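You operate a simulated robot arm through the tools that you are given. There is no shell and no other tool. Be economical: measure what you need, move in short steps, check, and stop when the job is done.

You run a simulated two-armed robot. Do the job below in one go: nothing can be reset, and whatever is moved stays where it is left.

Task
Open the upper packing drawer, put the tapered sleeve in the inside of the upper packing drawer and shut the drawer again. Then put the measuring cup from the top of the white table in the inside of the rinse tank. Then take the bin on the top of the white table and put it away on the top of the grey table. Then open the left steel cupboard door, put the 50 felt filter from the tray of the empty cart on the top steel cupboard shelf, then shut the door. Then lift the hold bin lid open. Keep to this order. Set down upright: measuring cup, felt filter.
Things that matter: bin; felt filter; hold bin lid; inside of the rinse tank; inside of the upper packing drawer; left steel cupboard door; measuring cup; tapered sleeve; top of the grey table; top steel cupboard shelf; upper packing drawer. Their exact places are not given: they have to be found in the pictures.

Only the result counts: the job must be done as asked and must still hold three seconds after the hand-in. Knocking over, shifting, dropping, spilling or breaking anything else fails it. Lids that push on must go on centred and level and be pressed home; caps that screw on are set level and turned clockwise until they are tight.

Robot
Two 7-joint arms with two-finger parallel grippers on one trunk, on a base that drives. Base frame: it is fixed to the floor where the robot stands at the start and does not move with it; the origin is under the middle of the robot, x ahead of it, y to its left, z up. Readings come in mm, degrees, newtons and seconds.
The left shoulder is at the start at [50, 187, 1115], the right one opposite. With the tool pointing down near the work surface each hand reaches from about 100 to 660 mm from the robot's upright axis, wherever it stands, measured 20 degrees to its own side. Places, roughly: bin [-3250, -1000, 1000]; felt filter [-6250, -750, 750]; hold bin lid [600, -800, 1000]; inside of the rinse tank [-1300, -3700, 800]; inside of the upper packing drawer [700, 0, 600]; left steel cupboard door [-8500, 400, 900]; measuring cup [-3000, -1500, 1000]; tapered sleeve (6x5x8 cm) [-900, -1200, 900]; top of the grey table [-1000, 1400, 800]; top steel cupboard shelf [-8700, 600, 1400]; upper packing drawer [600, 0, 600]. Payload 3.43 kg a hand.
The tool frame of a hand sits at the grasp point between the pads (the TCP): z along the fingers, y along the line on which they close. The tips reach 30 mm beyond it. The gripper opens to 94 mm. The fingers are 28 mm wide and 10 mm thick; the gripper's body (50 by 96 mm) begins 55 mm behind the TCP.
Orientation is that of the tool frame in the base frame, as [roll, pitch, yaw] about the fixed x, y, z axes, in that order (R = Rz(yaw) Ry(pitch) Rx(roll)). With the fingers straight down and closing along the base's y, the tool's x points along the base's -x, its y along +y and its z along -z.

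Tools
- The arms move only by the tool jog_arm. It takes "left_deltas", "right_deltas" or both (then of equal length, played together; a hand with none holds still); each is a list of rows, each a list of 7 numbers: the shift along the base's x, y, z in mm, then the turn, a rotation vector about the base's x, y, z in degrees, then the finger opening in mm, from 0 to 94. In form: [[dx, dy, dz, wx, wy, wz, grip], ...]. A call has 1 to 10 rows; each row shifts and turns the commanded pose from where the row before left it. Rows are played at 5 a second. More than 50 mm and 8.6 degrees between two rows, or a gripper value outside its range, and nothing of the call is played. Where a pose cannot be reached the arm comes as near as it can. A force on the tool above 40 N (or 10 N above the force at the start of the call, whichever is more), or a blocked arm, ends the call early, and 0.2 s more pass. The fingers move at their own pace (about 153 mm/s each) and stop on an object; they squeeze with about 44 N. The grip force told is the motor's: it shows also when the fingers shut on nothing. Time passes only in rows, and 0.2 s behind the last, so rows that do not move let the fingers close. It gives the time, the measured TCP pose, the force on the tool (base axes), the opening and the grip force at its end, in the units of the frame above (readings bear some noise), with the torque about the TCP (base axes, N m) and any sound that the robot's microphone picked up, and new pictures: "pictures" is both (left out), scene, wrist or none (wrist: the cameras of the hands that moved).
- Cameras (640 x 400 px; columns grow to the right, rows downward): "scene" is now at [138.1, -35.1, 1273.6]; the picture's right is [-0.42, -0.91, 0.00], its down [-0.54, 0.25, -0.80] and it looks along [0.73, -0.34, -0.60] (base axes); focal length 214 px, centre (320, 200). "left" rides on the left gripper at [76, -14, -103] in its tool frame; the picture's right is [0.18, 0.98, 0.00], its down [-0.75, 0.14, -0.64] and it looks along [-0.63, 0.12, 0.77] (tool axes); focal length 243 px, centre (320, 200). "right" rides on the right gripper at [76, 14, -102] in its tool frame; the picture's right is [-0.18, 0.98, 0.00], its down [-0.75, -0.14, -0.64] and it looks along [-0.63, -0.12, 0.77] (tool axes); focal length 243 px, centre (320, 200).
- move_column(by): slides the trunk up (or, below 0, down) by that many mm; the arms and the scene camera ride with it, the base frame stays. It gives what a move gives, with no picture.
- drive_base(legs): drives the robot by 1 to 6 legs, each [ahead, left, turn to the left] in mm, mm and degrees, along the robot's own axes; the way and the turn of a leg run together, so that a leg with both is an arc; at most 1500 mm and 180 degrees a leg. The arms and the cameras ride along, it lands a little off, and it stops where it bumps. It gives what a move gives, and a new picture of the scene camera.
- aim_head(pan, tilt): turns the head with the scene camera to pan (to the left, within 80 degrees either way) and tilt (down, from -29 to 69), counted from straight ahead of the robot. It gives what a move gives, and a new picture of the scene camera.
- probe_pixels(camera, pixels): for up to 12 pixels [column, row] of the newest picture of that camera ("zoom" is the newest enlarged one), the place [x, y, z] in the base frame of the surface seen there, good to about 2 mm. The clock stands still meanwhile.
- zoom(camera, box): a new picture of the part [left, top, right, bottom] of that camera's present view, enlarged. The clock stands still meanwhile.
- job_done(): hands the job in; it is judged then, once.

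Keep the steps short. Do not move on a guess: measure, check each grasp and each placing, and mend mistakes. In all there are 131 turns and 260 pictures (those below and enlarged ones count). Leave the grippers open and the arms clear of the work at the hand-in unless told otherwise, and finish with a single line.

The tools are called after "Request:" by a JSON object that holds its "op" and its "data". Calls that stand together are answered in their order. jog_arm: Moves the arms, as the interface text tells. Its arguments: {"type":"object","properties":{"left_deltas":{"type":"array","items":{"type":"array","items":{"type":"number"}}},"right_deltas":{"type":"array","items":{"type":"array","items":{"type":"number"}}},"pictures":{"type":"string","enum":["both","scene","wrist","none"]}},"required":[]} The other tools are called the same way: move_column (by) slides the trunk up or down; drive_base (legs) drives the base; aim_head (pan, tilt) turns the head that bears the scene camera; probe_pixels (camera, pixels) gives the place of the surface under pixels of a picture; zoom (camera, box) takes an enlarged picture of a part of a camera's view; job_done () hands the job in.

At the start:

```text
clock: 0.0
left_ee_pos: [276.7, -35.9, 1278.7]
left_ee_rot: [-179.9, 0.1, -179.8]
left_wrist_force: [0.1, 0.2, 0.0]
left_moment: [-0.01, -0.01, -0.02]
left_opening: 94.1
left_grasp_force: 0.1
right_ee_pos: [206.4, -273.8, 1303.1]
right_ee_rot: [179.9, 0.0, 180.0]
right_wrist_force: [1.2, 0.5, 0.4]
right_moment: [-0.02, 0.01, 0.01]
right_opening: 94.0
right_grasp_force: 0.0
trunk travel left (down, up): [-330.0, 101.0]
robot x, y, heading: [-1.4, 0.2, 0.0]
head pan, tilt: [-25.0, 36.5]
```

scene: 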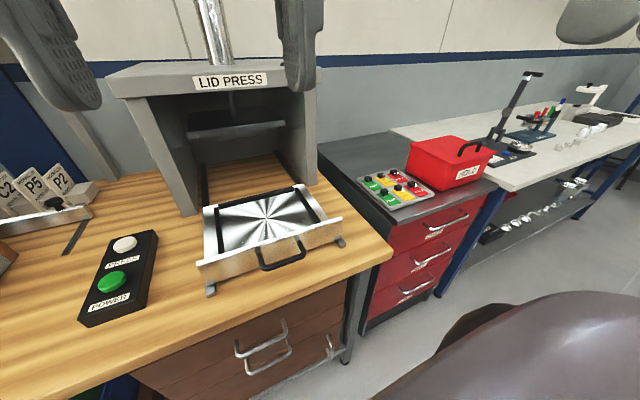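
right: 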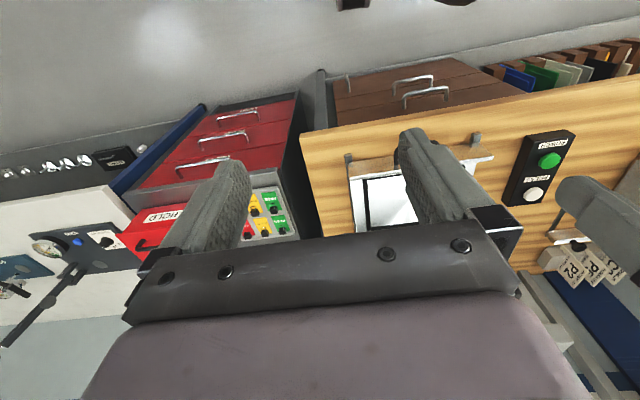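
left: 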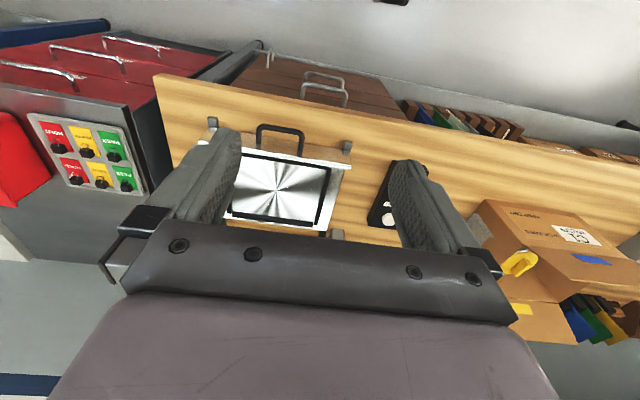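

I see the lid press bench and brown drawers at the bottom. I look down ahead to see the drawer handles.

Request:
{"op": "aim_head", "data": {"pan": 0, "tilt": 60}}

```text
clock: 0.9
left_ee_pos: [277.4, -35.8, 1279.8]
left_ee_rot: [-179.9, 0.0, -179.8]
left_wrist_force: [-0.4, 0.3, 0.3]
left_moment: [-0.03, 0.0, -0.04]
left_opening: 94.2
left_grasp_force: 0.1
right_ee_pos: [204.4, -273.1, 1302.1]
right_ee_rot: [179.9, 0.0, -180.0]
right_wrist_force: [0.3, -1.0, -0.4]
right_moment: [0.0, 0.0, 0.0]
right_opening: 94.1
right_grasp_force: 0.1
trunk travel left (down, up): [-330.0, 101.0]
robot x, y, heading: [1.4, 1.2, -0.1]
head pan, tilt: [0.0, 60.0]
```

scene: 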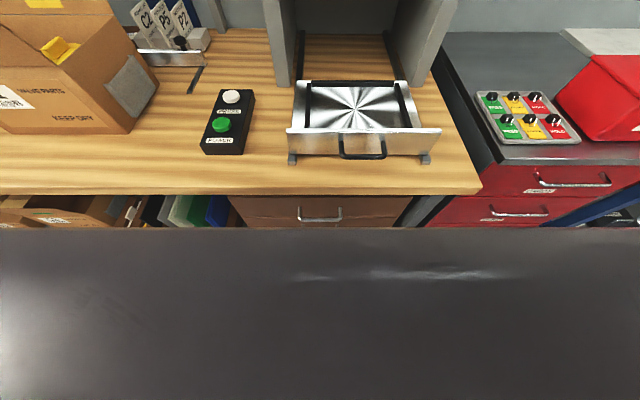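

Something dark fills the lower half; I probe it and the drawer handle around (320,212).

Request:
{"op": "probe_pixels", "data": {"camera": "scene", "pixels": [[320, 300], [320, 219], [298, 212], [342, 212], [270, 210], [320, 192], [480, 190], [630, 110], [572, 185], [520, 215], [380, 212]]}}

Request:
{"op": "aim_head", "data": {"pan": -60, "tilt": 35}}

```text
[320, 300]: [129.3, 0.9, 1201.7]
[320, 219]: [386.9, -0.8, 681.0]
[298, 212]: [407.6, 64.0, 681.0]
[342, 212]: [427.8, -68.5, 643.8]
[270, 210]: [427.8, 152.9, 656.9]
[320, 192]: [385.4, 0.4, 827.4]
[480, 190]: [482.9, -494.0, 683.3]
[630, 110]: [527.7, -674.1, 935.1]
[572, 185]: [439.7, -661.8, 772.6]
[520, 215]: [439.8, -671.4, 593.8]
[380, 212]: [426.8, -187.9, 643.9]
```

```text
clock: 2.2
left_ee_pos: [278.0, -34.4, 1278.8]
left_ee_rot: [-180.0, 0.1, -179.9]
left_wrist_force: [-0.7, -0.4, -0.2]
left_moment: [0.01, 0.0, -0.01]
left_opening: 94.2
left_grasp_force: 0.1
right_ee_pos: [205.1, -272.6, 1302.4]
right_ee_rot: [-180.0, 0.0, 180.0]
right_wrist_force: [-0.1, 0.0, 0.5]
right_moment: [-0.02, -0.02, 0.0]
right_opening: 94.3
right_grasp_force: 0.0
trunk travel left (down, up): [-330.0, 101.0]
robot x, y, heading: [0.6, -0.4, 0.0]
head pan, tilt: [-60.0, 35.0]
```

scene: 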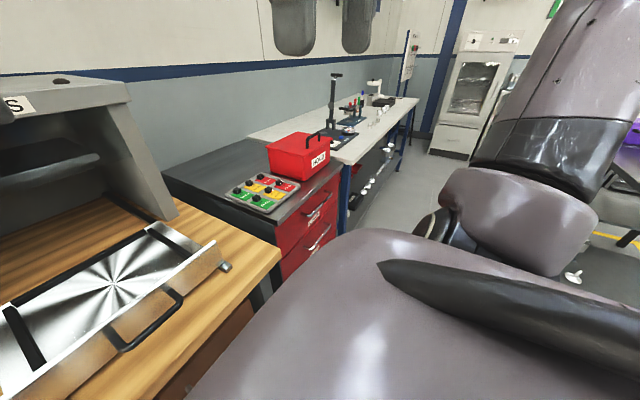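

Handle bar measured at about [387, 0, 681], drawer face x≈428. I look left and far right to check free floor before backing up.

Request:
{"op": "aim_head", "data": {"pan": 80, "tilt": 25}}

Request:
{"op": "aim_head", "data": {"pan": -80, "tilt": 15}}

```text
clock: 4.4
left_ee_pos: [281.4, -29.9, 1287.9]
left_ee_rot: [-178.6, -0.3, -179.6]
left_wrist_force: [23.8, 51.6, 68.6]
left_moment: [-5.63, 8.25, -4.21]
left_opening: 94.0
left_grasp_force: 0.0
right_ee_pos: [205.2, -273.3, 1302.8]
right_ee_rot: [-179.9, 0.0, 180.0]
right_wrist_force: [-0.7, 0.2, -0.2]
right_moment: [-0.01, 0.01, 0.02]
right_opening: 94.2
right_grasp_force: 0.0
trunk travel left (down, up): [-330.0, 101.0]
robot x, y, heading: [-0.1, -3.2, -0.0]
head pan, tilt: [80.0, 25.0]
```

scene: 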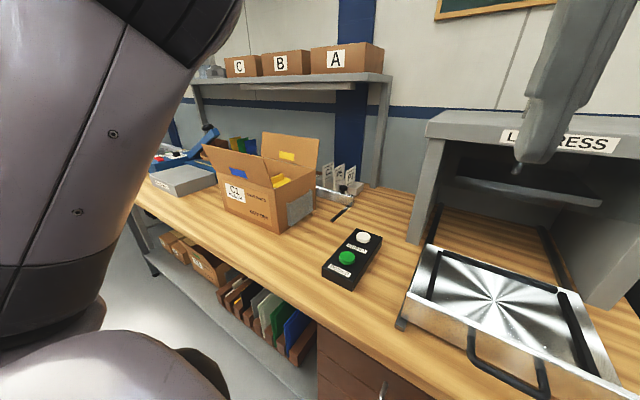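

```text
clock: 6.9
left_ee_pos: [277.2, -38.0, 1281.3]
left_ee_rot: [-179.2, 0.0, -178.3]
left_wrist_force: [5.3, -70.6, 43.0]
left_moment: [7.37, 5.15, 7.33]
left_opening: 94.1
left_grasp_force: 0.2
right_ee_pos: [204.7, -272.2, 1303.0]
right_ee_rot: [180.0, 0.0, 179.9]
right_wrist_force: [-1.1, 0.6, -0.1]
right_moment: [-0.01, -0.01, 0.03]
right_opening: 93.9
right_grasp_force: 0.0
trunk travel left (down, up): [-330.0, 101.0]
robot x, y, heading: [2.1, -2.8, -0.1]
head pan, tilt: [-80.0, 15.0]
```

scene: 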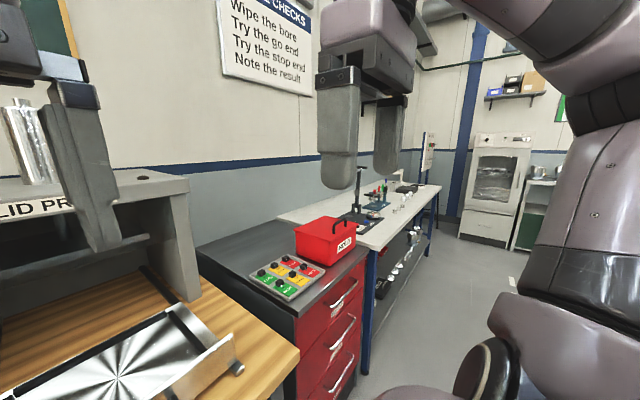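

The left gripper body brushed the head; I'll get the left hand forward. I back up 250 mm.

Request:
{"op": "drive_base", "data": {"legs": [[-250, 0, 0]]}}

Request:
{"op": "jog_arm", "data": {"left_deltas": [[40, 25, -20, 0, 0, 0, 94], [40, 25, -20, 0, 0, 0, 94], [40, 25, -30, 0, 0, 0, 94], [0, 25, -40, 0, 0, 0, 94], [0, 20, -40, 0, 0, 0, 94]], "pictures": "none"}}

Request:
{"op": "aim_head", "data": {"pan": 0, "tilt": 45}}

```text
clock: 8.7
left_ee_pos: [32.1, -38.0, 1280.3]
left_ee_rot: [-179.1, 0.1, -178.1]
left_wrist_force: [11.9, -73.7, 43.5]
left_moment: [7.73, 5.86, 7.74]
left_opening: 94.3
left_grasp_force: 0.0
right_ee_pos: [-41.2, -274.2, 1302.4]
right_ee_rot: [179.9, -0.1, -180.0]
right_wrist_force: [-0.4, 0.9, 0.4]
right_moment: [0.0, -0.03, -0.03]
right_opening: 93.9
right_grasp_force: 0.0
trunk travel left (down, up): [-330.0, 101.0]
robot x, y, heading: [-245.7, 4.8, -0.1]
head pan, tilt: [-80.0, 15.0]
```

scene: 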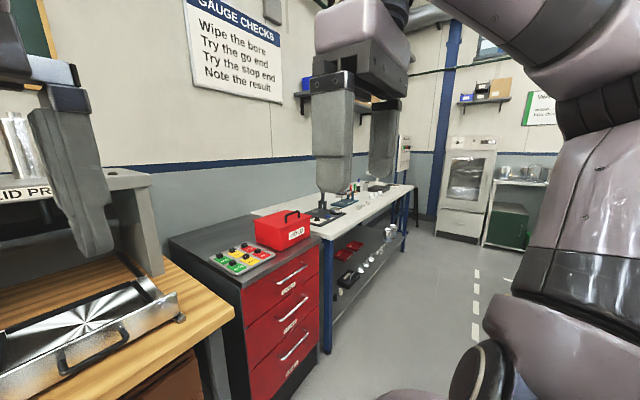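

```text
refused: row 1 steps farther than a row can; nothing moved
```

```text
clock: 10.2
left_ee_pos: [31.8, -38.2, 1280.9]
left_ee_rot: [-179.1, 0.0, -178.1]
left_wrist_force: [-1.0, 0.1, 0.1]
left_moment: [-0.04, -0.02, 0.0]
left_opening: 94.1
left_grasp_force: 0.0
right_ee_pos: [-40.9, -273.3, 1303.5]
right_ee_rot: [180.0, 0.0, 179.9]
right_wrist_force: [0.2, -0.2, -0.2]
right_moment: [-0.01, 0.02, -0.02]
right_opening: 94.0
right_grasp_force: 0.0
trunk travel left (down, up): [-330.0, 101.0]
robot x, y, heading: [-246.9, -2.4, -0.1]
head pan, tilt: [0.0, 45.0]
```

scene: 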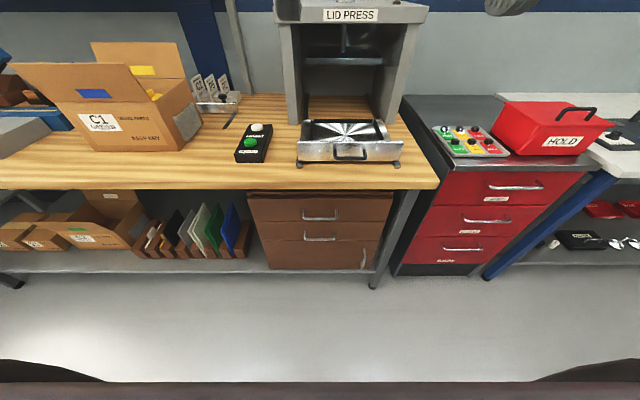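

The upper brown drawer handle is at (320,217). I lower the column 200 and swing the left hand to point forward with fingers closing vertically, short of the handle.

Request:
{"op": "move_column", "data": {"by": -200}}

Request:
{"op": "jog_arm", "data": {"left_deltas": [[15, 3, -28, 4.94, -4.94, -4.94, 94], [15, 3, -28, 4.94, -4.94, -4.94, 94], [15, 3, -28, 4.94, -4.94, -4.94, 94], [15, 3, -28, 4.94, -4.94, -4.94, 94], [15, 3, -28, 4.94, -4.94, -4.94, 94], [15, 3, -28, 4.94, -4.94, -4.94, 94], [15, 3, -28, 4.94, -4.94, -4.94, 94]], "pictures": "none"}}

Request:
{"op": "jog_arm", "data": {"left_deltas": [[15, 3, -28, 4.95, -4.95, -4.95, 94], [15, 3, -28, 4.95, -4.95, -4.95, 94], [15, 3, -28, 4.95, -4.95, -4.95, 94], [15, 3, -28, 4.95, -4.95, -4.95, 94], [15, 3, -28, 4.95, -4.95, -4.95, 94], [15, 3, -28, 4.95, -4.95, -4.95, 94], [15, 3, -30, 4.95, -4.95, -4.95, 94]]}}

```text
clock: 12.4
left_ee_pos: [33.6, -37.6, 1080.2]
left_ee_rot: [-179.0, 0.0, -178.1]
left_wrist_force: [-0.3, 0.5, 1.1]
left_moment: [0.01, 0.0, 0.01]
left_opening: 93.9
left_grasp_force: 0.0
right_ee_pos: [-40.9, -272.6, 1101.9]
right_ee_rot: [180.0, 0.0, -180.0]
right_wrist_force: [-1.0, -0.1, -0.7]
right_moment: [0.01, 0.02, 0.0]
right_opening: 93.7
right_grasp_force: 0.1
trunk travel left (down, up): [-130.0, 301.0]
robot x, y, heading: [-251.1, -0.1, -0.0]
head pan, tilt: [0.0, 45.0]
```

```text
clock: 13.0
left_ee_pos: [64.5, -29.4, 1033.7]
left_ee_rot: [172.5, 8.8, 172.9]
left_wrist_force: [9.8, -6.7, 22.3]
left_moment: [0.43, 3.61, 0.94]
left_opening: 94.1
left_grasp_force: 0.0
right_ee_pos: [-40.7, -273.5, 1103.3]
right_ee_rot: [180.0, -0.1, -180.0]
right_wrist_force: [0.6, -0.5, 1.2]
right_moment: [-0.03, -0.04, 0.06]
right_opening: 94.0
right_grasp_force: 0.0
trunk travel left (down, up): [-130.0, 301.0]
robot x, y, heading: [-245.4, 2.6, 0.0]
head pan, tilt: [0.0, 45.0]
stopped in row 3 (left hand): the force on the tool passed its limit (the readings are from after the stop); the commanded pose is now the measured one
```

```text
clock: 13.3
left_ee_pos: [68.0, -29.0, 1034.1]
left_ee_rot: [172.6, 9.4, 172.7]
left_wrist_force: [7.1, -5.4, 17.3]
left_moment: [0.35, 2.93, 0.7]
left_opening: 94.2
left_grasp_force: 0.1
right_ee_pos: [-41.2, -273.1, 1102.9]
right_ee_rot: [179.9, 0.0, -180.0]
right_wrist_force: [-0.6, 0.4, 0.0]
right_moment: [0.0, 0.01, -0.01]
right_opening: 94.0
right_grasp_force: 0.1
trunk travel left (down, up): [-130.0, 301.0]
robot x, y, heading: [-247.6, -0.3, 0.1]
head pan, tilt: [0.0, 45.0]
stopped in row 1 (left hand): the force on the tool passed its limit (the readings are from after the stop); the commanded pose is now the measured one
```

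scene: 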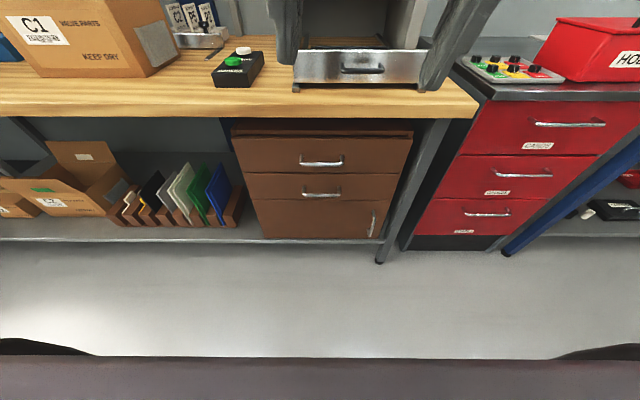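
left: 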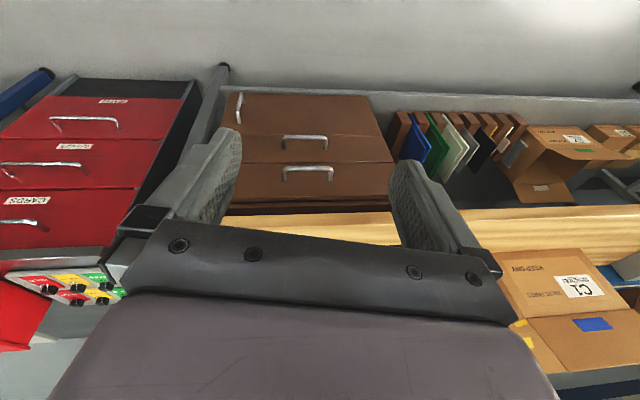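

The wrist pushed back against the robot's own head while turning. I move the hand forward and left first, then turn.

Request:
{"op": "jog_arm", "data": {"left_deltas": [[35, 20, -10, 0, 0, 0, 94], [40, 20, -10, 0, 0, 0, 94], [40, 20, -10, 0, 0, 0, 94], [40, 20, -10, 0, 0, 0, 94], [40, 20, -10, 0, 0, 0, 94]], "pictures": "none"}}

Request:
{"op": "jog_arm", "data": {"left_deltas": [[0, 0, -25, 4.94, -4.94, -4.94, 94], [0, 0, -25, 4.94, -4.94, -4.94, 94], [0, 0, -25, 4.94, -4.94, -4.94, 94], [0, 0, -25, 4.94, -4.94, -4.94, 94], [0, 0, -25, 4.94, -4.94, -4.94, 94], [0, 0, -25, 4.94, -4.94, -4.94, 94]], "pictures": "scene"}}

```text
clock: 14.5
left_ee_pos: [262.1, 71.1, 980.5]
left_ee_rot: [172.1, 9.4, 172.4]
left_wrist_force: [-0.3, 0.1, -0.3]
left_moment: [-0.01, -0.03, -0.05]
left_opening: 94.2
left_grasp_force: 0.1
right_ee_pos: [-40.4, -273.9, 1102.8]
right_ee_rot: [180.0, 0.0, 179.9]
right_wrist_force: [0.0, -0.5, -0.2]
right_moment: [0.01, -0.01, 0.0]
right_opening: 94.0
right_grasp_force: 0.2
trunk travel left (down, up): [-130.0, 301.0]
robot x, y, heading: [-246.5, 2.7, -0.1]
head pan, tilt: [0.0, 45.0]
```

```text
clock: 15.9
left_ee_pos: [259.9, 70.8, 832.1]
left_ee_rot: [130.9, 21.6, 129.8]
left_wrist_force: [0.4, -0.4, -0.4]
left_moment: [-0.02, 0.0, 0.0]
left_opening: 93.9
left_grasp_force: 0.1
right_ee_pos: [-40.8, -272.1, 1103.1]
right_ee_rot: [-180.0, -0.1, -180.0]
right_wrist_force: [-0.5, -0.3, 0.5]
right_moment: [0.0, 0.0, 0.02]
right_opening: 93.9
right_grasp_force: 0.0
trunk travel left (down, up): [-130.0, 301.0]
robot x, y, heading: [-246.1, 1.1, 0.1]
head pan, tilt: [0.0, 45.0]
```

scene: 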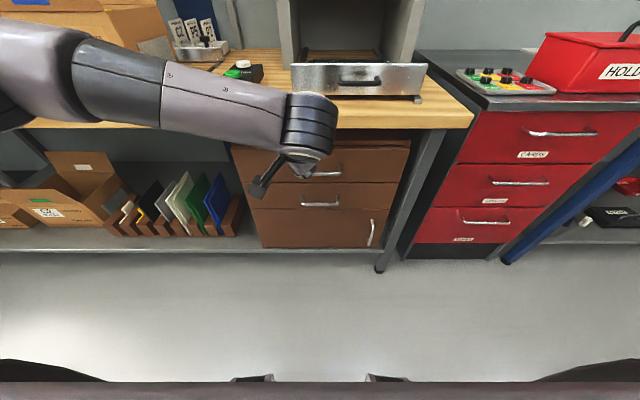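

Turning works well. About 55° remain; I finish it and move to in front of the handle.

Request:
{"op": "jog_arm", "data": {"left_deltas": [[3, -10, -21.6, 4.5, -4.5, -4.5, 94], [3, -10, -21.6, 4.5, -4.5, -4.5, 94], [3, -10, -21.6, 4.5, -4.5, -4.5, 94], [3, -10, -21.6, 4.5, -4.5, -4.5, 94], [3, -10, -21.6, 4.5, -4.5, -4.5, 94], [3, -10, -21.6, 4.5, -4.5, -4.5, 94], [3, -10, -21.6, 4.5, -4.5, -4.5, 94]]}}

```text
clock: 17.5
left_ee_pos: [280.4, -3.4, 684.9]
left_ee_rot: [90.9, 1.4, 88.4]
left_wrist_force: [-0.6, 1.1, 0.3]
left_moment: [-0.01, -0.01, 0.02]
left_opening: 94.0
left_grasp_force: 0.0
left hand out of reach, approached as far as the arm can: row 7
right_ee_pos: [-40.8, -274.6, 1102.8]
right_ee_rot: [-179.9, -0.1, 179.9]
right_wrist_force: [-1.0, -0.9, 0.1]
right_moment: [-0.01, -0.02, 0.0]
right_opening: 93.9
right_grasp_force: 0.0
trunk travel left (down, up): [-130.0, 301.0]
robot x, y, heading: [-245.7, 1.1, 0.1]
head pan, tilt: [0.0, 45.0]
```

scene: 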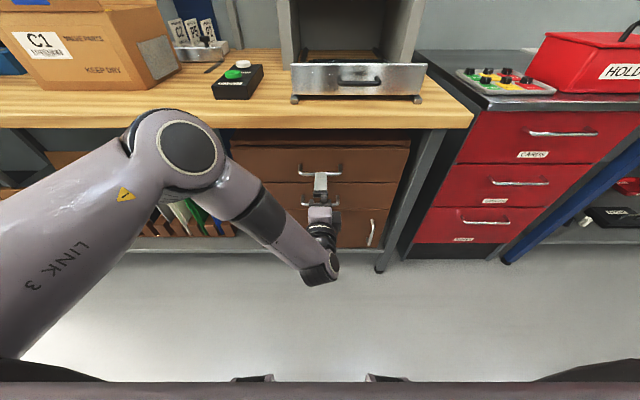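
left: 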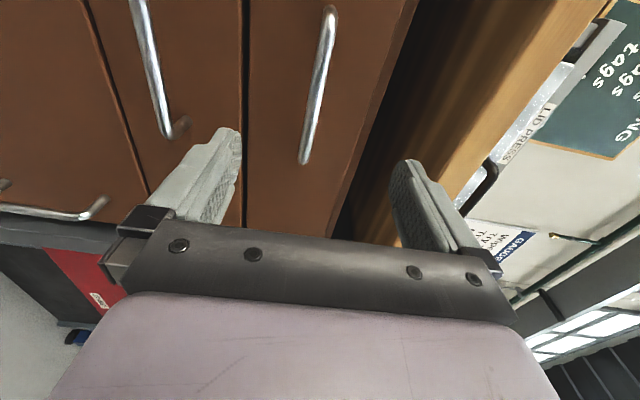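

Pose is almost exact. I probe the upper handle in the wrist picture.

Request:
{"op": "probe_pixels", "data": {"camera": "left", "pixels": [[305, 155], [318, 90], [331, 20], [270, 100], [135, 10], [165, 120]]}}

Request:
{"op": "probe_pixels", "data": {"camera": "scene", "pixels": [[302, 173], [341, 173], [302, 166], [270, 160], [390, 160], [320, 145], [320, 133]]}}

```text
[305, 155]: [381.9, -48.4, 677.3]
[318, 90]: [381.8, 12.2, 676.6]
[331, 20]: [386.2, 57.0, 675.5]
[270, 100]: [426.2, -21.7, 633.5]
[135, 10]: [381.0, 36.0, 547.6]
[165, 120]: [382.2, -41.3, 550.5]
```

```text
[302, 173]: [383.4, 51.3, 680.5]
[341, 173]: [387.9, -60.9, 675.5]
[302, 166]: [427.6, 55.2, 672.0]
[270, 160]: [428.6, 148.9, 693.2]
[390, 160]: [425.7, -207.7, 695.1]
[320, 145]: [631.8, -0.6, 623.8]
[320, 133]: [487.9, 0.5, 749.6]
```

Bar at x≈384, z≈678. I advance 103 mm and close.

Request:
{"op": "jog_arm", "data": {"left_deltas": [[25, 0, -2, 0, 0, 0, 94], [25, 1, -2, 0, 0, 0, 94], [25, 1, -2, 0, 0, 0, 94], [26, 1, 0, 0, 0, 0, 94], [0, 0, 0, 0, 0, 0, 94], [0, 0, 0, 0, 0, 0, 0], [0, 0, 0, 0, 0, 0, 0], [0, 0, 0, 0, 0, 0, 0]]}}

```text
clock: 19.0
left_ee_pos: [362.6, -23.2, 676.5]
left_ee_rot: [94.8, 0.8, 88.1]
left_wrist_force: [0.0, -1.2, -28.8]
left_moment: [1.31, 0.47, 0.33]
left_opening: 11.5
left_grasp_force: 43.4
left hand out of reach, approached as far as the arm can: row 1, 2, 3, 4
right_ee_pos: [-39.5, -273.8, 1101.5]
right_ee_rot: [180.0, -0.1, 180.0]
right_wrist_force: [0.3, -0.1, 0.4]
right_moment: [-0.01, 0.0, 0.01]
right_opening: 94.2
right_grasp_force: 0.0
trunk travel left (down, up): [-130.0, 301.0]
robot x, y, heading: [-248.0, 0.7, -0.3]
head pan, tilt: [0.0, 45.0]
stopped in row 7 (left hand): the force on the tool passed its limit (the readings are from after the stop); the commanded pose is now the measured one
```

scene: 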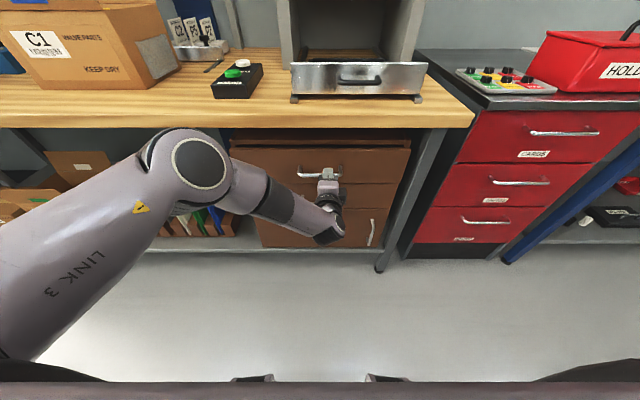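
left: 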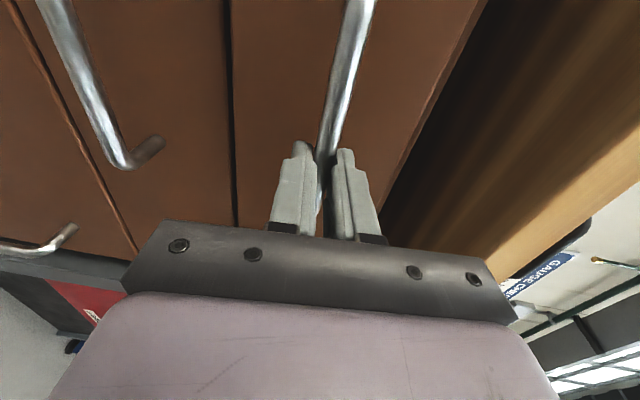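

The bar is gripped (opening 11.5). I pull by driving back 280 mm.

Request:
{"op": "drive_base", "data": {"legs": [[-280, 0, 0]]}}

```text
clock: 21.0
left_ee_pos: [87.5, -22.7, 677.1]
left_ee_rot: [94.8, 1.2, 88.1]
left_wrist_force: [0.7, 8.5, -36.2]
left_moment: [1.23, 0.56, -0.62]
left_opening: 11.9
left_grasp_force: 45.2
right_ee_pos: [-314.1, -273.0, 1101.8]
right_ee_rot: [179.9, -0.2, 179.9]
right_wrist_force: [0.4, -0.8, 0.2]
right_moment: [-0.02, 0.0, -0.01]
right_opening: 93.9
right_grasp_force: 0.0
trunk travel left (down, up): [-130.0, 301.0]
robot x, y, heading: [-520.5, 4.0, -0.2]
head pan, tilt: [0.0, 45.0]
```

scene: 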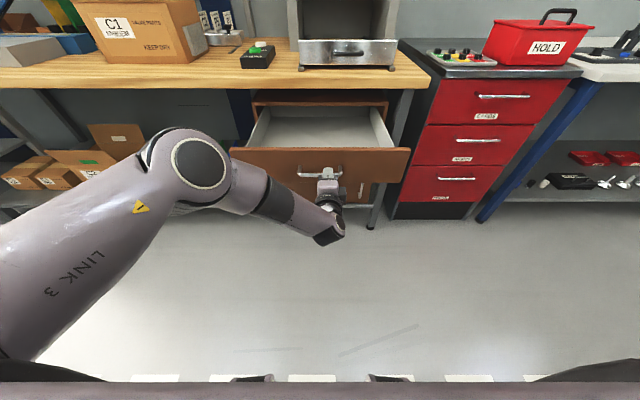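

Drawer is open. I release, back away, and raise the column, then turn right to look for the sleeve.

Request:
{"op": "jog_arm", "data": {"left_deltas": [[0, 0, 0, 0, 0, 0, 94], [0, 0, 0, 0, 0, 0, 94], [-20, 0, 0, 0, 0, 0, 94], [-40, 5, 0, 0, 0, 0, 94], [-40, 10, 0, 0, 0, 0, 94]], "pictures": "none"}}

Request:
{"op": "drive_base", "data": {"legs": [[-80, 0, 0]]}}

Request:
{"op": "move_column", "data": {"by": 250}}

Request:
{"op": "drive_base", "data": {"legs": [[0, 0, -90]]}}

```text
clock: 22.2
left_ee_pos: [-14.9, -9.4, 681.8]
left_ee_rot: [94.6, 1.3, 88.2]
left_wrist_force: [0.7, 0.2, -0.6]
left_moment: [-0.02, 0.01, -0.03]
left_opening: 93.9
left_grasp_force: 0.1
right_ee_pos: [-317.4, -273.8, 1102.3]
right_ee_rot: [-180.0, 0.0, 180.0]
right_wrist_force: [-0.3, -0.9, -0.4]
right_moment: [0.02, 0.0, -0.03]
right_opening: 94.1
right_grasp_force: 0.1
trunk travel left (down, up): [-130.0, 301.0]
robot x, y, heading: [-521.2, 0.8, -0.1]
head pan, tilt: [0.0, 45.0]
```

```text
clock: 23.2
left_ee_pos: [-94.7, -7.4, 680.5]
left_ee_rot: [94.5, 1.2, 88.2]
left_wrist_force: [-0.1, -0.4, -0.2]
left_moment: [0.06, 0.01, 0.0]
left_opening: 94.3
left_grasp_force: 0.1
right_ee_pos: [-398.5, -273.9, 1103.2]
right_ee_rot: [180.0, 0.0, 179.9]
right_wrist_force: [0.3, 0.5, -0.2]
right_moment: [0.01, -0.02, 0.01]
right_opening: 94.0
right_grasp_force: 0.0
trunk travel left (down, up): [-130.0, 301.0]
robot x, y, heading: [-604.5, -1.0, 0.1]
head pan, tilt: [0.0, 45.0]
```

scene: 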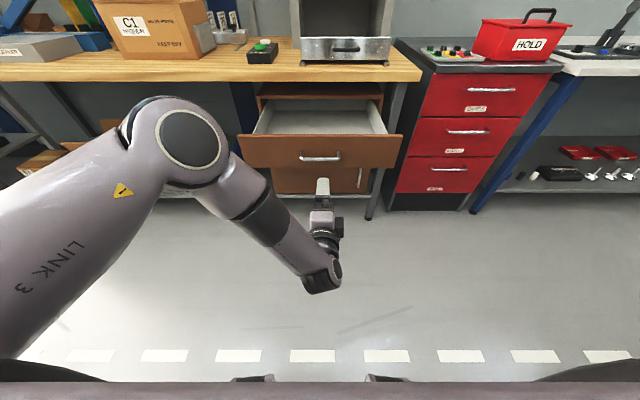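

```text
clock: 25.8
left_ee_pos: [-95.4, -8.4, 930.9]
left_ee_rot: [94.6, 1.2, 88.2]
left_wrist_force: [-0.6, 0.7, 1.2]
left_moment: [-0.02, -0.01, -0.01]
left_opening: 94.1
left_grasp_force: 0.0
right_ee_pos: [-397.1, -273.1, 1351.7]
right_ee_rot: [179.9, 0.1, 179.9]
right_wrist_force: [-0.3, -0.2, 0.8]
right_moment: [0.01, -0.01, -0.04]
right_opening: 94.3
right_grasp_force: 0.0
trunk travel left (down, up): [-380.0, 51.0]
robot x, y, heading: [-602.7, -0.5, 0.2]
head pan, tilt: [0.0, 45.0]
```

```text
clock: 30.1
left_ee_pos: [-628.9, -506.9, 930.8]
left_ee_rot: [94.6, 1.1, -3.7]
left_wrist_force: [0.6, -0.1, -0.8]
left_moment: [0.01, 0.01, -0.02]
left_opening: 94.4
left_grasp_force: 0.0
right_ee_pos: [-883.4, -195.5, 1352.4]
right_ee_rot: [-180.0, 0.0, 88.0]
right_wrist_force: [1.0, 0.5, -0.3]
right_moment: [-0.03, -0.03, 0.02]
right_opening: 94.0
right_grasp_force: 0.1
trunk travel left (down, up): [-380.0, 51.0]
robot x, y, heading: [-602.6, -1.2, -92.2]
head pan, tilt: [0.0, 45.0]
```

scene: 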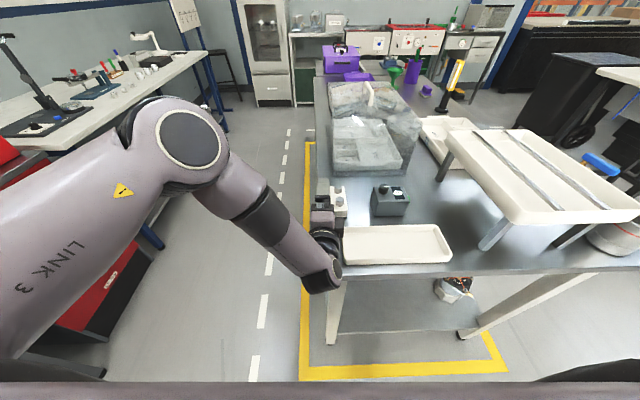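

A steel table is ahead. I zoom to look for the tapered sleeve.

Request:
{"op": "zoom", "data": {"camera": "scene", "box": [300, 60, 640, 280]}}

Request:
{"op": "probe_pixels", "data": {"camera": "scene", "pixels": [[345, 262], [560, 270], [395, 245], [388, 190], [330, 195], [480, 150], [340, 300]]}}

```text
1.82 times, centred on (470, 170) of scene
```

zoom: 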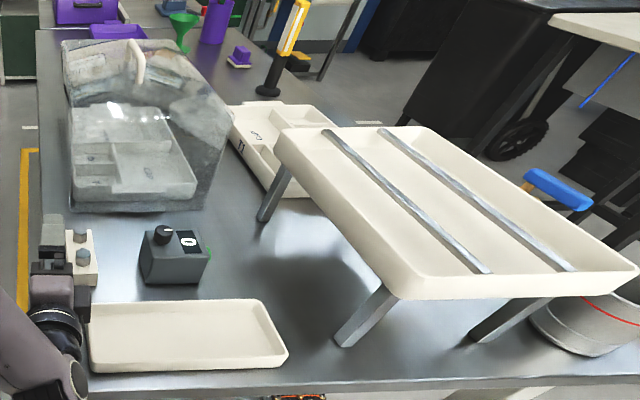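

```text
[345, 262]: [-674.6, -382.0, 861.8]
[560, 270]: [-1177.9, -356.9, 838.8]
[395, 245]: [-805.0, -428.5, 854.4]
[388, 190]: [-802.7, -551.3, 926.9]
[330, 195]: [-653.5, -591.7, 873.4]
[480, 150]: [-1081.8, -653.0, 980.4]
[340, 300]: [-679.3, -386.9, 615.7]
```

I probe candidate objects near (400,70)–(430,90).

Request:
{"op": "probe_pixels", "data": {"camera": "zoom", "pixels": [[240, 57], [215, 20], [183, 20], [115, 32], [265, 90], [80, 10], [137, 65], [300, 62]]}}

Request:
{"op": "zoom", "data": {"camera": "scene", "box": [310, 20, 510, 145]}}

```text
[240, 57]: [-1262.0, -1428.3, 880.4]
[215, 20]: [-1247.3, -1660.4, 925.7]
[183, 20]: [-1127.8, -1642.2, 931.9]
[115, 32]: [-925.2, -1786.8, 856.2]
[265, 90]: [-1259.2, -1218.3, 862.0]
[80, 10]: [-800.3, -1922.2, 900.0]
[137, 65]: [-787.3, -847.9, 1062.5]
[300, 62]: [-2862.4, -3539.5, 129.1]
```

```text
3.20 times, centred on (410, 82) of scene
```

zoom: 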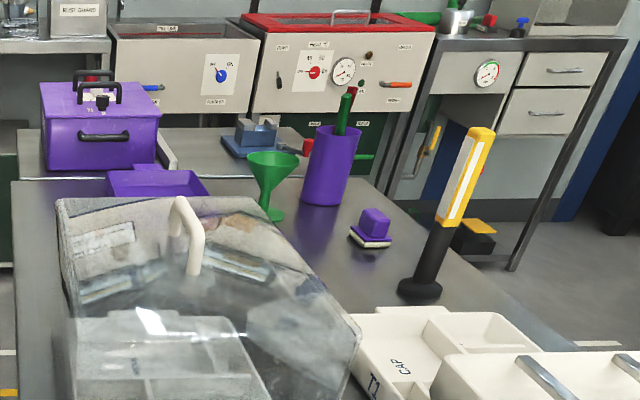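

The sleeve isn't visible; likely behind the clear cover. I drive round into the aisle and face the table from its east side, at about y=-1200.

Request:
{"op": "drive_base", "data": {"legs": [[0, 330, 2], [1200, 0, 0], [0, 220, 0], [0, 0, -88]]}}

```text
clock: 43.0
left_ee_pos: [-553.2, -1209.6, 931.7]
left_ee_rot: [94.6, 1.2, -90.2]
left_wrist_force: [0.0, 0.2, -0.6]
left_moment: [0.03, 0.04, -0.03]
left_opening: 94.0
left_grasp_force: 0.1
right_ee_pos: [-256.9, -936.5, 1351.4]
right_ee_rot: [180.0, -0.1, 1.4]
right_wrist_force: [1.1, 0.1, 0.2]
right_moment: [-0.01, -0.02, 0.0]
right_opening: 94.1
right_grasp_force: 0.0
trunk travel left (down, up): [-380.0, 51.0]
robot x, y, heading: [-44.7, -1202.8, -178.4]
head pan, tilt: [0.0, 45.0]
```

scene: 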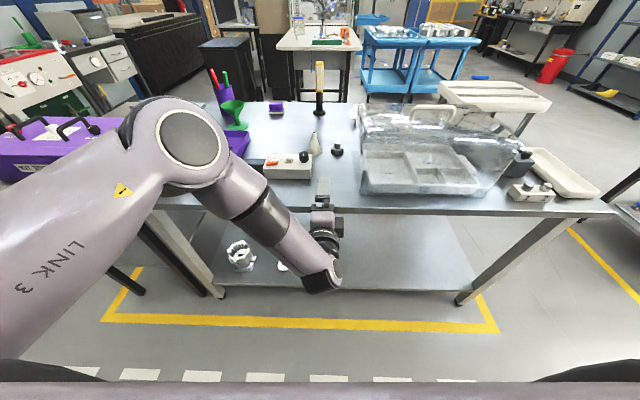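

Request:
{"op": "zoom", "data": {"camera": "scene", "box": [200, 80, 440, 230]}}

Request:
{"op": "probe_pixels", "data": {"camera": "scene", "pixels": [[315, 150], [337, 150], [317, 135], [290, 170], [300, 200], [420, 165], [320, 100]]}}

```text
2.67 times, centred on (320, 155) of scene
```

zoom: 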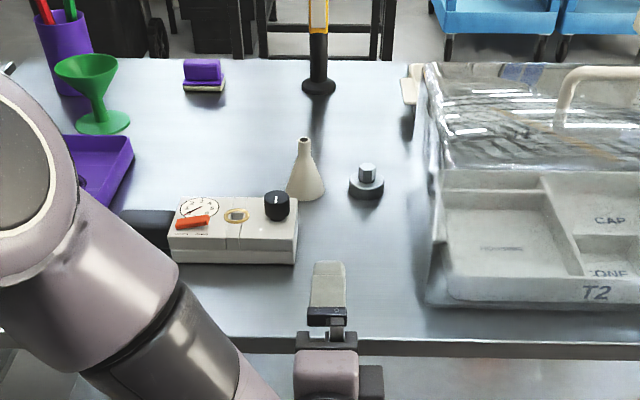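

```text
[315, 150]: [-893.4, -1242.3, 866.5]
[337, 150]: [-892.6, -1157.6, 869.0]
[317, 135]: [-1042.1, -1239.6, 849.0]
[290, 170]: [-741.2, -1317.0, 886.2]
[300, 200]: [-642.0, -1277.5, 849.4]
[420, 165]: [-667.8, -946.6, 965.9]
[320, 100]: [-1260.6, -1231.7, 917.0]
```

The beige cone at (315,148) is the tapered sleeve, at about [-893,-1242]. I raise and retract the left arm out of the way, then move nearer for the right hand.

Request:
{"op": "jog_arm", "data": {"left_deltas": [[10, -15, 40, 0, 0, 0, 94], [10, -15, 40, 0, 0, 0, 94], [10, -15, 40, 0, 0, 0, 94], [15, -15, 40, 0, 0, 0, 94], [15, -15, 40, 0, 0, 0, 94], [15, -15, 40, 0, 0, 0, 94], [15, -15, 30, 0, 0, 0, 94]], "pictures": "none"}}

Request:
{"op": "drive_base", "data": {"legs": [[0, 240, -1.6], [290, 0, 0]]}}

```text
clock: 44.6
left_ee_pos: [-461.0, -1315.7, 1202.8]
left_ee_rot: [94.6, 1.2, -90.4]
left_wrist_force: [-0.5, -1.6, -0.7]
left_moment: [-0.01, 0.02, -0.05]
left_opening: 94.2
left_grasp_force: 0.0
right_ee_pos: [-256.3, -937.2, 1352.4]
right_ee_rot: [-180.0, 0.0, 1.4]
right_wrist_force: [0.5, -0.7, -0.2]
right_moment: [0.03, 0.05, 0.02]
right_opening: 94.1
right_grasp_force: 0.1
trunk travel left (down, up): [-380.0, 51.0]
robot x, y, heading: [-46.6, -1204.6, -178.7]
head pan, tilt: [0.0, 45.0]
```

```text
clock: 48.0
left_ee_pos: [-744.2, -1542.2, 1201.8]
left_ee_rot: [94.6, 1.2, -91.8]
left_wrist_force: [1.1, 0.0, -0.3]
left_moment: [0.01, 0.01, -0.02]
left_opening: 93.8
left_grasp_force: 0.0
right_ee_pos: [-531.3, -1170.1, 1352.2]
right_ee_rot: [179.9, 0.0, 0.0]
right_wrist_force: [0.0, 0.6, -0.2]
right_moment: [0.01, 0.0, -0.01]
right_opening: 93.7
right_grasp_force: 0.1
trunk travel left (down, up): [-380.0, 51.0]
robot x, y, heading: [-326.6, -1443.2, -180.1]
head pan, tilt: [0.0, 45.0]
```

scene: 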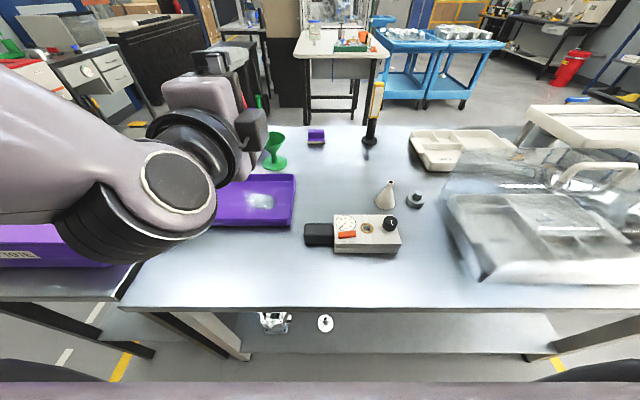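

I zoom on the cone and probe its base, neck and top.

Request:
{"op": "zoom", "data": {"camera": "scene", "box": [360, 170, 440, 220]}}

Request:
{"op": "probe_pixels", "data": {"camera": "scene", "pixels": [[386, 205], [386, 195], [388, 183], [389, 180], [376, 205], [396, 204], [390, 224], [415, 203]]}}

```text
8.00 times, centred on (400, 195) of scene
```

zoom: 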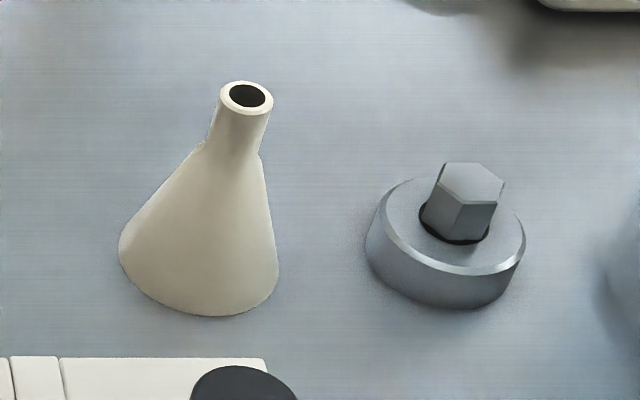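

```text
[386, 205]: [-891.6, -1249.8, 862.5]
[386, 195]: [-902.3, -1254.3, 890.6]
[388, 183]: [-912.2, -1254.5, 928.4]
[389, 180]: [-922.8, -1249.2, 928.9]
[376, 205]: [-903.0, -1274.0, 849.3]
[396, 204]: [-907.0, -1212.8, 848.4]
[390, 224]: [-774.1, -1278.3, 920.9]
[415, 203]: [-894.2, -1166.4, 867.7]
```

It is a cone with a cylindrical neck (z≈912–930). I probe the rim for its centre.

Request:
{"op": "probe_pixels", "data": {"camera": "zoom", "pixels": [[223, 98], [271, 98], [246, 113], [247, 84], [212, 135], [265, 140], [235, 135], [205, 318], [120, 250], [278, 285]]}}

```text
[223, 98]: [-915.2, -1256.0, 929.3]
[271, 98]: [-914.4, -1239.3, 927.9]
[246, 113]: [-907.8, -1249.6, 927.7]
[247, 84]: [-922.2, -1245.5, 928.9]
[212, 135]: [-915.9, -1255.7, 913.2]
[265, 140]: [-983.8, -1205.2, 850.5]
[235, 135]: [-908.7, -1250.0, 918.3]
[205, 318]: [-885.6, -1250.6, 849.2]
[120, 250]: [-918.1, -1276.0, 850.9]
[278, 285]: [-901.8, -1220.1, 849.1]
```

Neck centre [-915,-1248], top 929, diameter 17. I move the right hand above it.

Request:
{"op": "jog_arm", "data": {"right_deltas": [[-38.4, -7.8, -25, 0, 0, 0, 94], [-38.4, -7.8, -25, 0, 0, 0, 94], [-38.4, -7.8, -25, 0, 0, 0, 94], [-38.4, -7.8, -25, 0, 0, 0, 94], [-38.4, -7.8, -25, 0, 0, 0, 94], [-38.4, -7.8, -25, 0, 0, 0, 94], [-38.4, -7.8, -25, 0, 0, 0, 94], [-38.4, -7.8, -25, 0, 0, 0, 94], [-38.4, -7.8, -25, 0, 0, 0, 94], [-38.4, -7.8, -25, 0, 0, 0, 60]], "pictures": "none"}}

Request:
{"op": "jog_arm", "data": {"right_deltas": [[0, 0, -40, 0, 0, 0, 60], [0, 0, -40, 0, 0, 0, 60], [0, 0, -30, 0, 0, 0, 60], [0, 0, 0, 0, 0, 0, 60]], "pictures": "wrist"}}

```text
clock: 50.2
left_ee_pos: [-745.3, -1542.2, 1202.6]
left_ee_rot: [94.5, 1.2, -91.8]
left_wrist_force: [-0.3, 1.1, 0.1]
left_moment: [-0.05, 0.01, 0.0]
left_opening: 94.1
left_grasp_force: 0.1
right_ee_pos: [-856.1, -1204.3, 1093.7]
right_ee_rot: [179.8, 0.0, 0.0]
right_wrist_force: [0.1, 0.3, 0.1]
right_moment: [0.02, -0.02, -0.02]
right_opening: 59.8
right_grasp_force: 0.0
right hand out of reach, approached as far as the arm can: row 8, 9, 10
trunk travel left (down, up): [-380.0, 51.0]
robot x, y, heading: [-324.3, -1441.7, -179.8]
head pan, tilt: [0.0, 45.0]
```

```text
clock: 51.2
left_ee_pos: [-744.2, -1541.3, 1202.6]
left_ee_rot: [94.6, 1.2, -91.7]
left_wrist_force: [-0.6, 0.1, 0.3]
left_moment: [-0.01, -0.04, 0.01]
left_opening: 94.0
left_grasp_force: 0.0
right_ee_pos: [-845.3, -1197.1, 983.5]
right_ee_rot: [179.8, 0.1, 0.0]
right_wrist_force: [-0.3, 0.3, -1.1]
right_moment: [0.02, 0.01, -0.05]
right_opening: 60.1
right_grasp_force: 0.1
right hand out of reach, approached as far as the arm can: row 2, 3
trunk travel left (down, up): [-380.0, 51.0]
robot x, y, heading: [-324.5, -1441.7, -179.9]
head pan, tilt: [0.0, 45.0]
```

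right: 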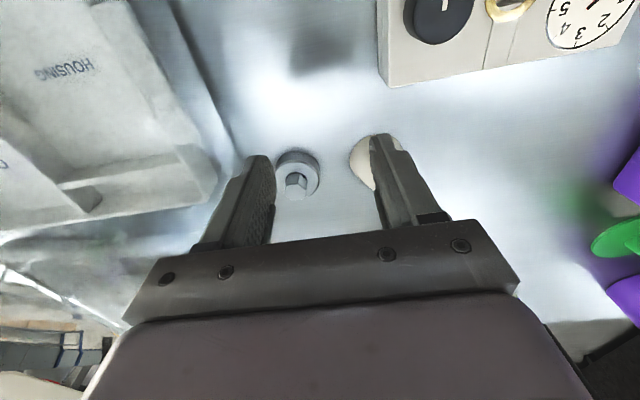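

Slightly out of reach. Driving the base 70 ahead and 51 left puts the hand right over the neck; tips (953) stay above everything there.

Request:
{"op": "drive_base", "data": {"legs": [[70, 51, 0]]}}

Request:
{"op": "zoom", "data": {"camera": "right", "box": [160, 50, 480, 250]}}

```text
clock: 51.9
left_ee_pos: [-745.3, -1542.3, 1203.2]
left_ee_rot: [94.6, 1.1, -91.9]
left_wrist_force: [0.2, -0.9, -0.2]
left_moment: [0.02, 0.01, 0.01]
left_opening: 94.0
left_grasp_force: 0.0
right_ee_pos: [-845.0, -1198.4, 984.4]
right_ee_rot: [179.8, 0.2, -0.2]
right_wrist_force: [0.1, 0.0, -1.0]
right_moment: [0.0, 0.0, 0.06]
right_opening: 59.8
right_grasp_force: 0.0
trunk travel left (down, up): [-380.0, 51.0]
robot x, y, heading: [-324.8, -1445.4, 179.8]
head pan, tilt: [0.0, 45.0]
stopped in leg 1: the robot was blocked; the commanded pose is now the measured one
```

scene: 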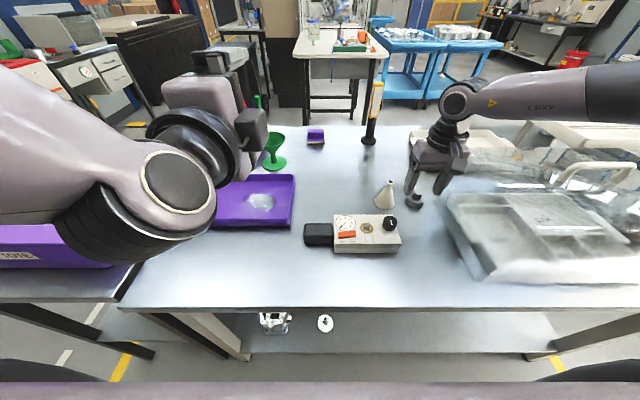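

```text
2.00 times, centred on (320, 150) of right
```

zoom: 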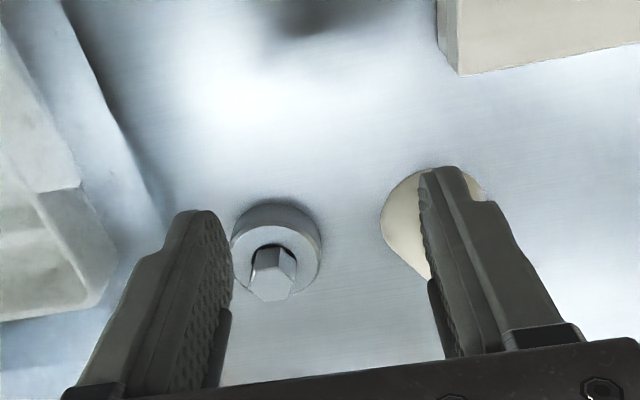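

The base is blocked by the table. I try stepping the hand further at this height.

Request:
{"op": "jog_arm", "data": {"right_deltas": [[0, -25, 0, 0, 0, 0, 60], [0, -25, 0, 0, 0, 0, 60], [-20, 0, 0, 0, 0, 0, 60], [-20, 0, 0, 0, 0, 0, 60], [-20, 0, 0, 0, 0, 0, 60]], "pictures": "scene"}}

```text
clock: 53.1
left_ee_pos: [-746.6, -1542.3, 1203.2]
left_ee_rot: [94.6, 1.1, -91.8]
left_wrist_force: [-0.6, -0.4, 0.0]
left_moment: [0.02, 0.01, 0.03]
left_opening: 93.9
left_grasp_force: 0.0
right_ee_pos: [-847.5, -1202.6, 1001.2]
right_ee_rot: [179.7, 0.2, -0.1]
right_wrist_force: [-0.1, -0.3, 0.0]
right_moment: [0.01, -0.04, 0.02]
right_opening: 60.0
right_grasp_force: 0.0
right hand out of reach, approached as far as the arm can: row 1, 2, 3, 4, 5
trunk travel left (down, up): [-380.0, 51.0]
robot x, y, heading: [-322.6, -1448.0, 179.8]
head pan, tilt: [0.0, 45.0]
```

scene: 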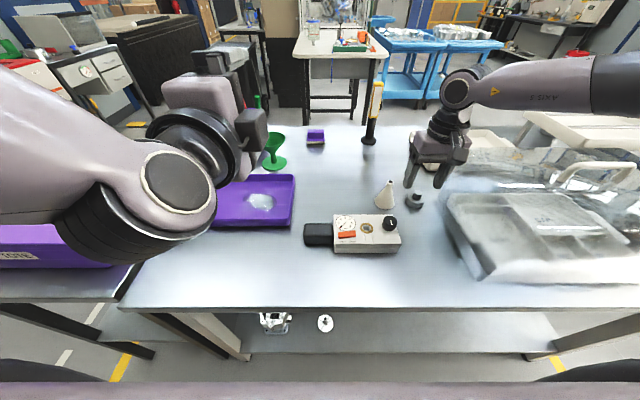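

It's at a joint limit. I tilt the tool 30° so the fingers reach forward (cone neck can be gripped tilted) and try again.

Request:
{"op": "jog_arm", "data": {"right_deltas": [[-5, -8, 0, 0, 7.5, 0, 60], [-15, -10, 0, 0, 7.5, 0, 60], [-20, -12, 0, 0, 7.5, 0, 60], [-25, -15, -5, 0, 7.5, 0, 60], [0, 0, -5, 0, 0, 0, 60]]}}

```text
clock: 54.3
left_ee_pos: [-745.9, -1541.2, 1202.7]
left_ee_rot: [94.5, 1.2, -91.9]
left_wrist_force: [0.1, 0.8, 0.2]
left_moment: [-0.02, 0.02, -0.01]
left_opening: 94.2
left_grasp_force: 0.2
right_ee_pos: [-901.9, -1237.5, 997.2]
right_ee_rot: [179.6, 30.3, -0.2]
right_wrist_force: [-0.1, -0.6, 0.5]
right_moment: [-0.03, 0.01, -0.02]
right_opening: 60.2
right_grasp_force: 0.1
right hand out of reach, approached as far as the arm can: row 4
trunk travel left (down, up): [-380.0, 51.0]
robot x, y, heading: [-328.6, -1444.7, 180.1]
head pan, tilt: [0.0, 45.0]
```

scene: 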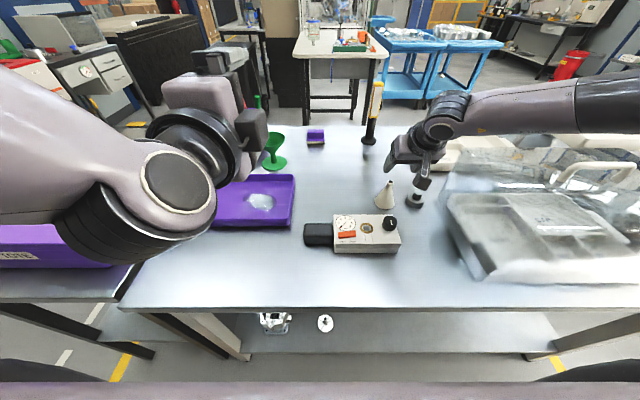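
right: 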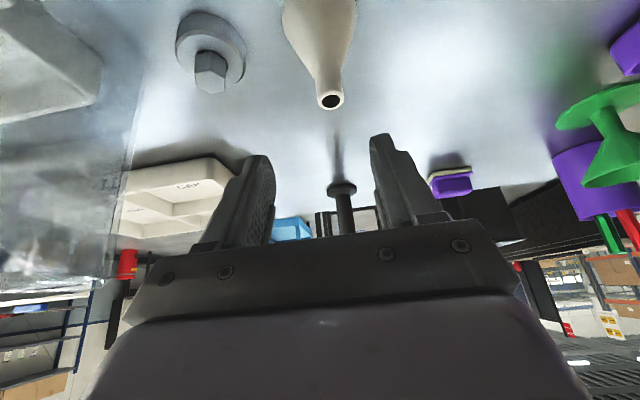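

Good. I descend to the neck: target TCP [-906,-1248,935].

Request:
{"op": "jog_arm", "data": {"right_deltas": [[-2, -5, -20, 0, 0, 0, 60], [-2, -5.5, -20, 0, 0, 0, 60], [0, 0, -22, 0, 0, 0, 60], [0, 0, 0, 0, 0, 0, 60]], "pictures": "wrist"}}

Request:
{"op": "zoom", "data": {"camera": "scene", "box": [340, 120, 500, 220]}}

```text
clock: 55.3
left_ee_pos: [-745.1, -1542.5, 1203.0]
left_ee_rot: [94.5, 1.2, -91.9]
left_wrist_force: [0.4, -0.1, -0.3]
left_moment: [0.01, 0.04, 0.02]
left_opening: 93.8
left_grasp_force: 0.0
right_ee_pos: [-883.6, -1224.9, 949.2]
right_ee_rot: [179.6, 30.2, -0.3]
right_wrist_force: [-0.1, 0.3, -0.8]
right_moment: [-0.01, 0.01, 0.0]
right_opening: 59.9
right_grasp_force: 0.1
right hand out of reach, approached as far as the arm can: row 1, 2, 3
trunk travel left (down, up): [-380.0, 51.0]
robot x, y, heading: [-324.6, -1446.4, 180.1]
head pan, tilt: [0.0, 45.0]
```

right: 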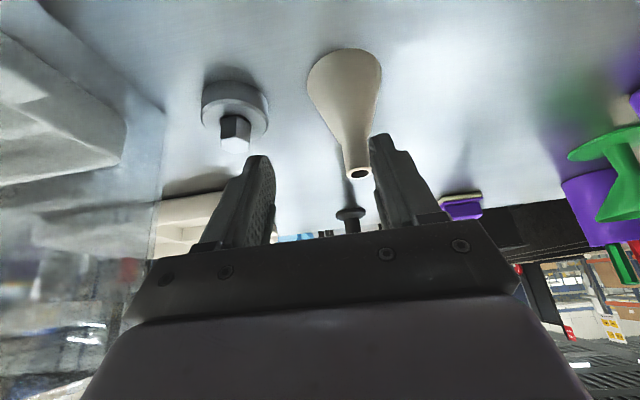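

```text
4.00 times, centred on (420, 170) of scene
```

zoom: 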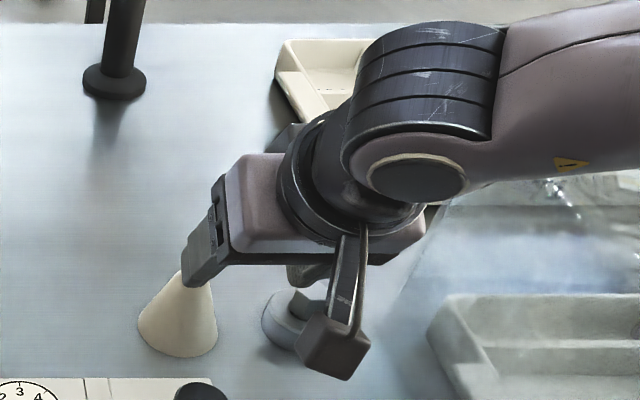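

The arm retreats at a joint limit as it lowers. I lift, tilt 15° more, and shift the base 40 left.

Request:
{"op": "jog_arm", "data": {"right_deltas": [[0, 0, 25, 0, 0, 0, 60], [0, 0, 25, 0, 0, 0, 60], [-5, 0, 0, 0, 7.5, 0, 60], [-5, 0, 0, 0, 7.5, 0, 60]], "pictures": "none"}}

Request:
{"op": "drive_base", "data": {"legs": [[0, 45, 0]]}}

```text
clock: 56.3
left_ee_pos: [-745.1, -1541.5, 1203.1]
left_ee_rot: [94.5, 1.2, -91.9]
left_wrist_force: [0.0, 0.6, -0.2]
left_moment: [0.01, -0.02, 0.04]
left_opening: 94.0
left_grasp_force: 0.0
right_ee_pos: [-893.2, -1224.3, 1001.9]
right_ee_rot: [179.5, 45.1, -0.3]
right_wrist_force: [-0.2, 0.1, 0.6]
right_moment: [0.01, 0.0, 0.0]
right_opening: 60.0
right_grasp_force: 0.1
trunk travel left (down, up): [-380.0, 51.0]
robot x, y, heading: [-325.3, -1444.6, 179.9]
head pan, tilt: [0.0, 45.0]
```

```text
clock: 57.2
left_ee_pos: [-745.6, -1589.9, 1202.9]
left_ee_rot: [94.5, 1.1, -91.9]
left_wrist_force: [0.1, 0.1, 0.3]
left_moment: [0.03, -0.02, 0.0]
left_opening: 94.1
left_grasp_force: 0.0
right_ee_pos: [-892.9, -1271.1, 1001.6]
right_ee_rot: [179.6, 45.2, -0.3]
right_wrist_force: [0.5, 0.9, -1.0]
right_moment: [0.0, 0.03, -0.01]
right_opening: 59.9
right_grasp_force: 0.0
trunk travel left (down, up): [-380.0, 51.0]
robot x, y, heading: [-324.4, -1489.4, 180.0]
head pan, tilt: [0.0, 45.0]
```

scene: 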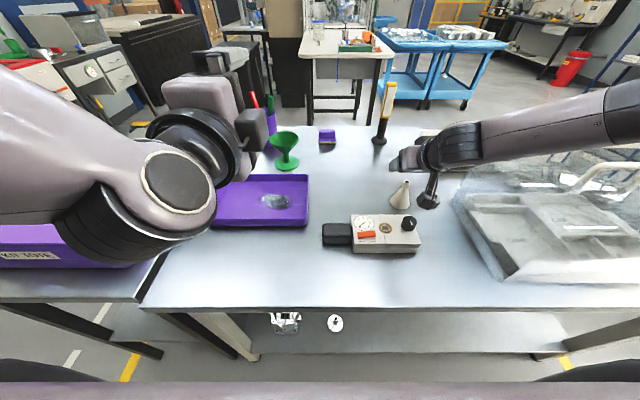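

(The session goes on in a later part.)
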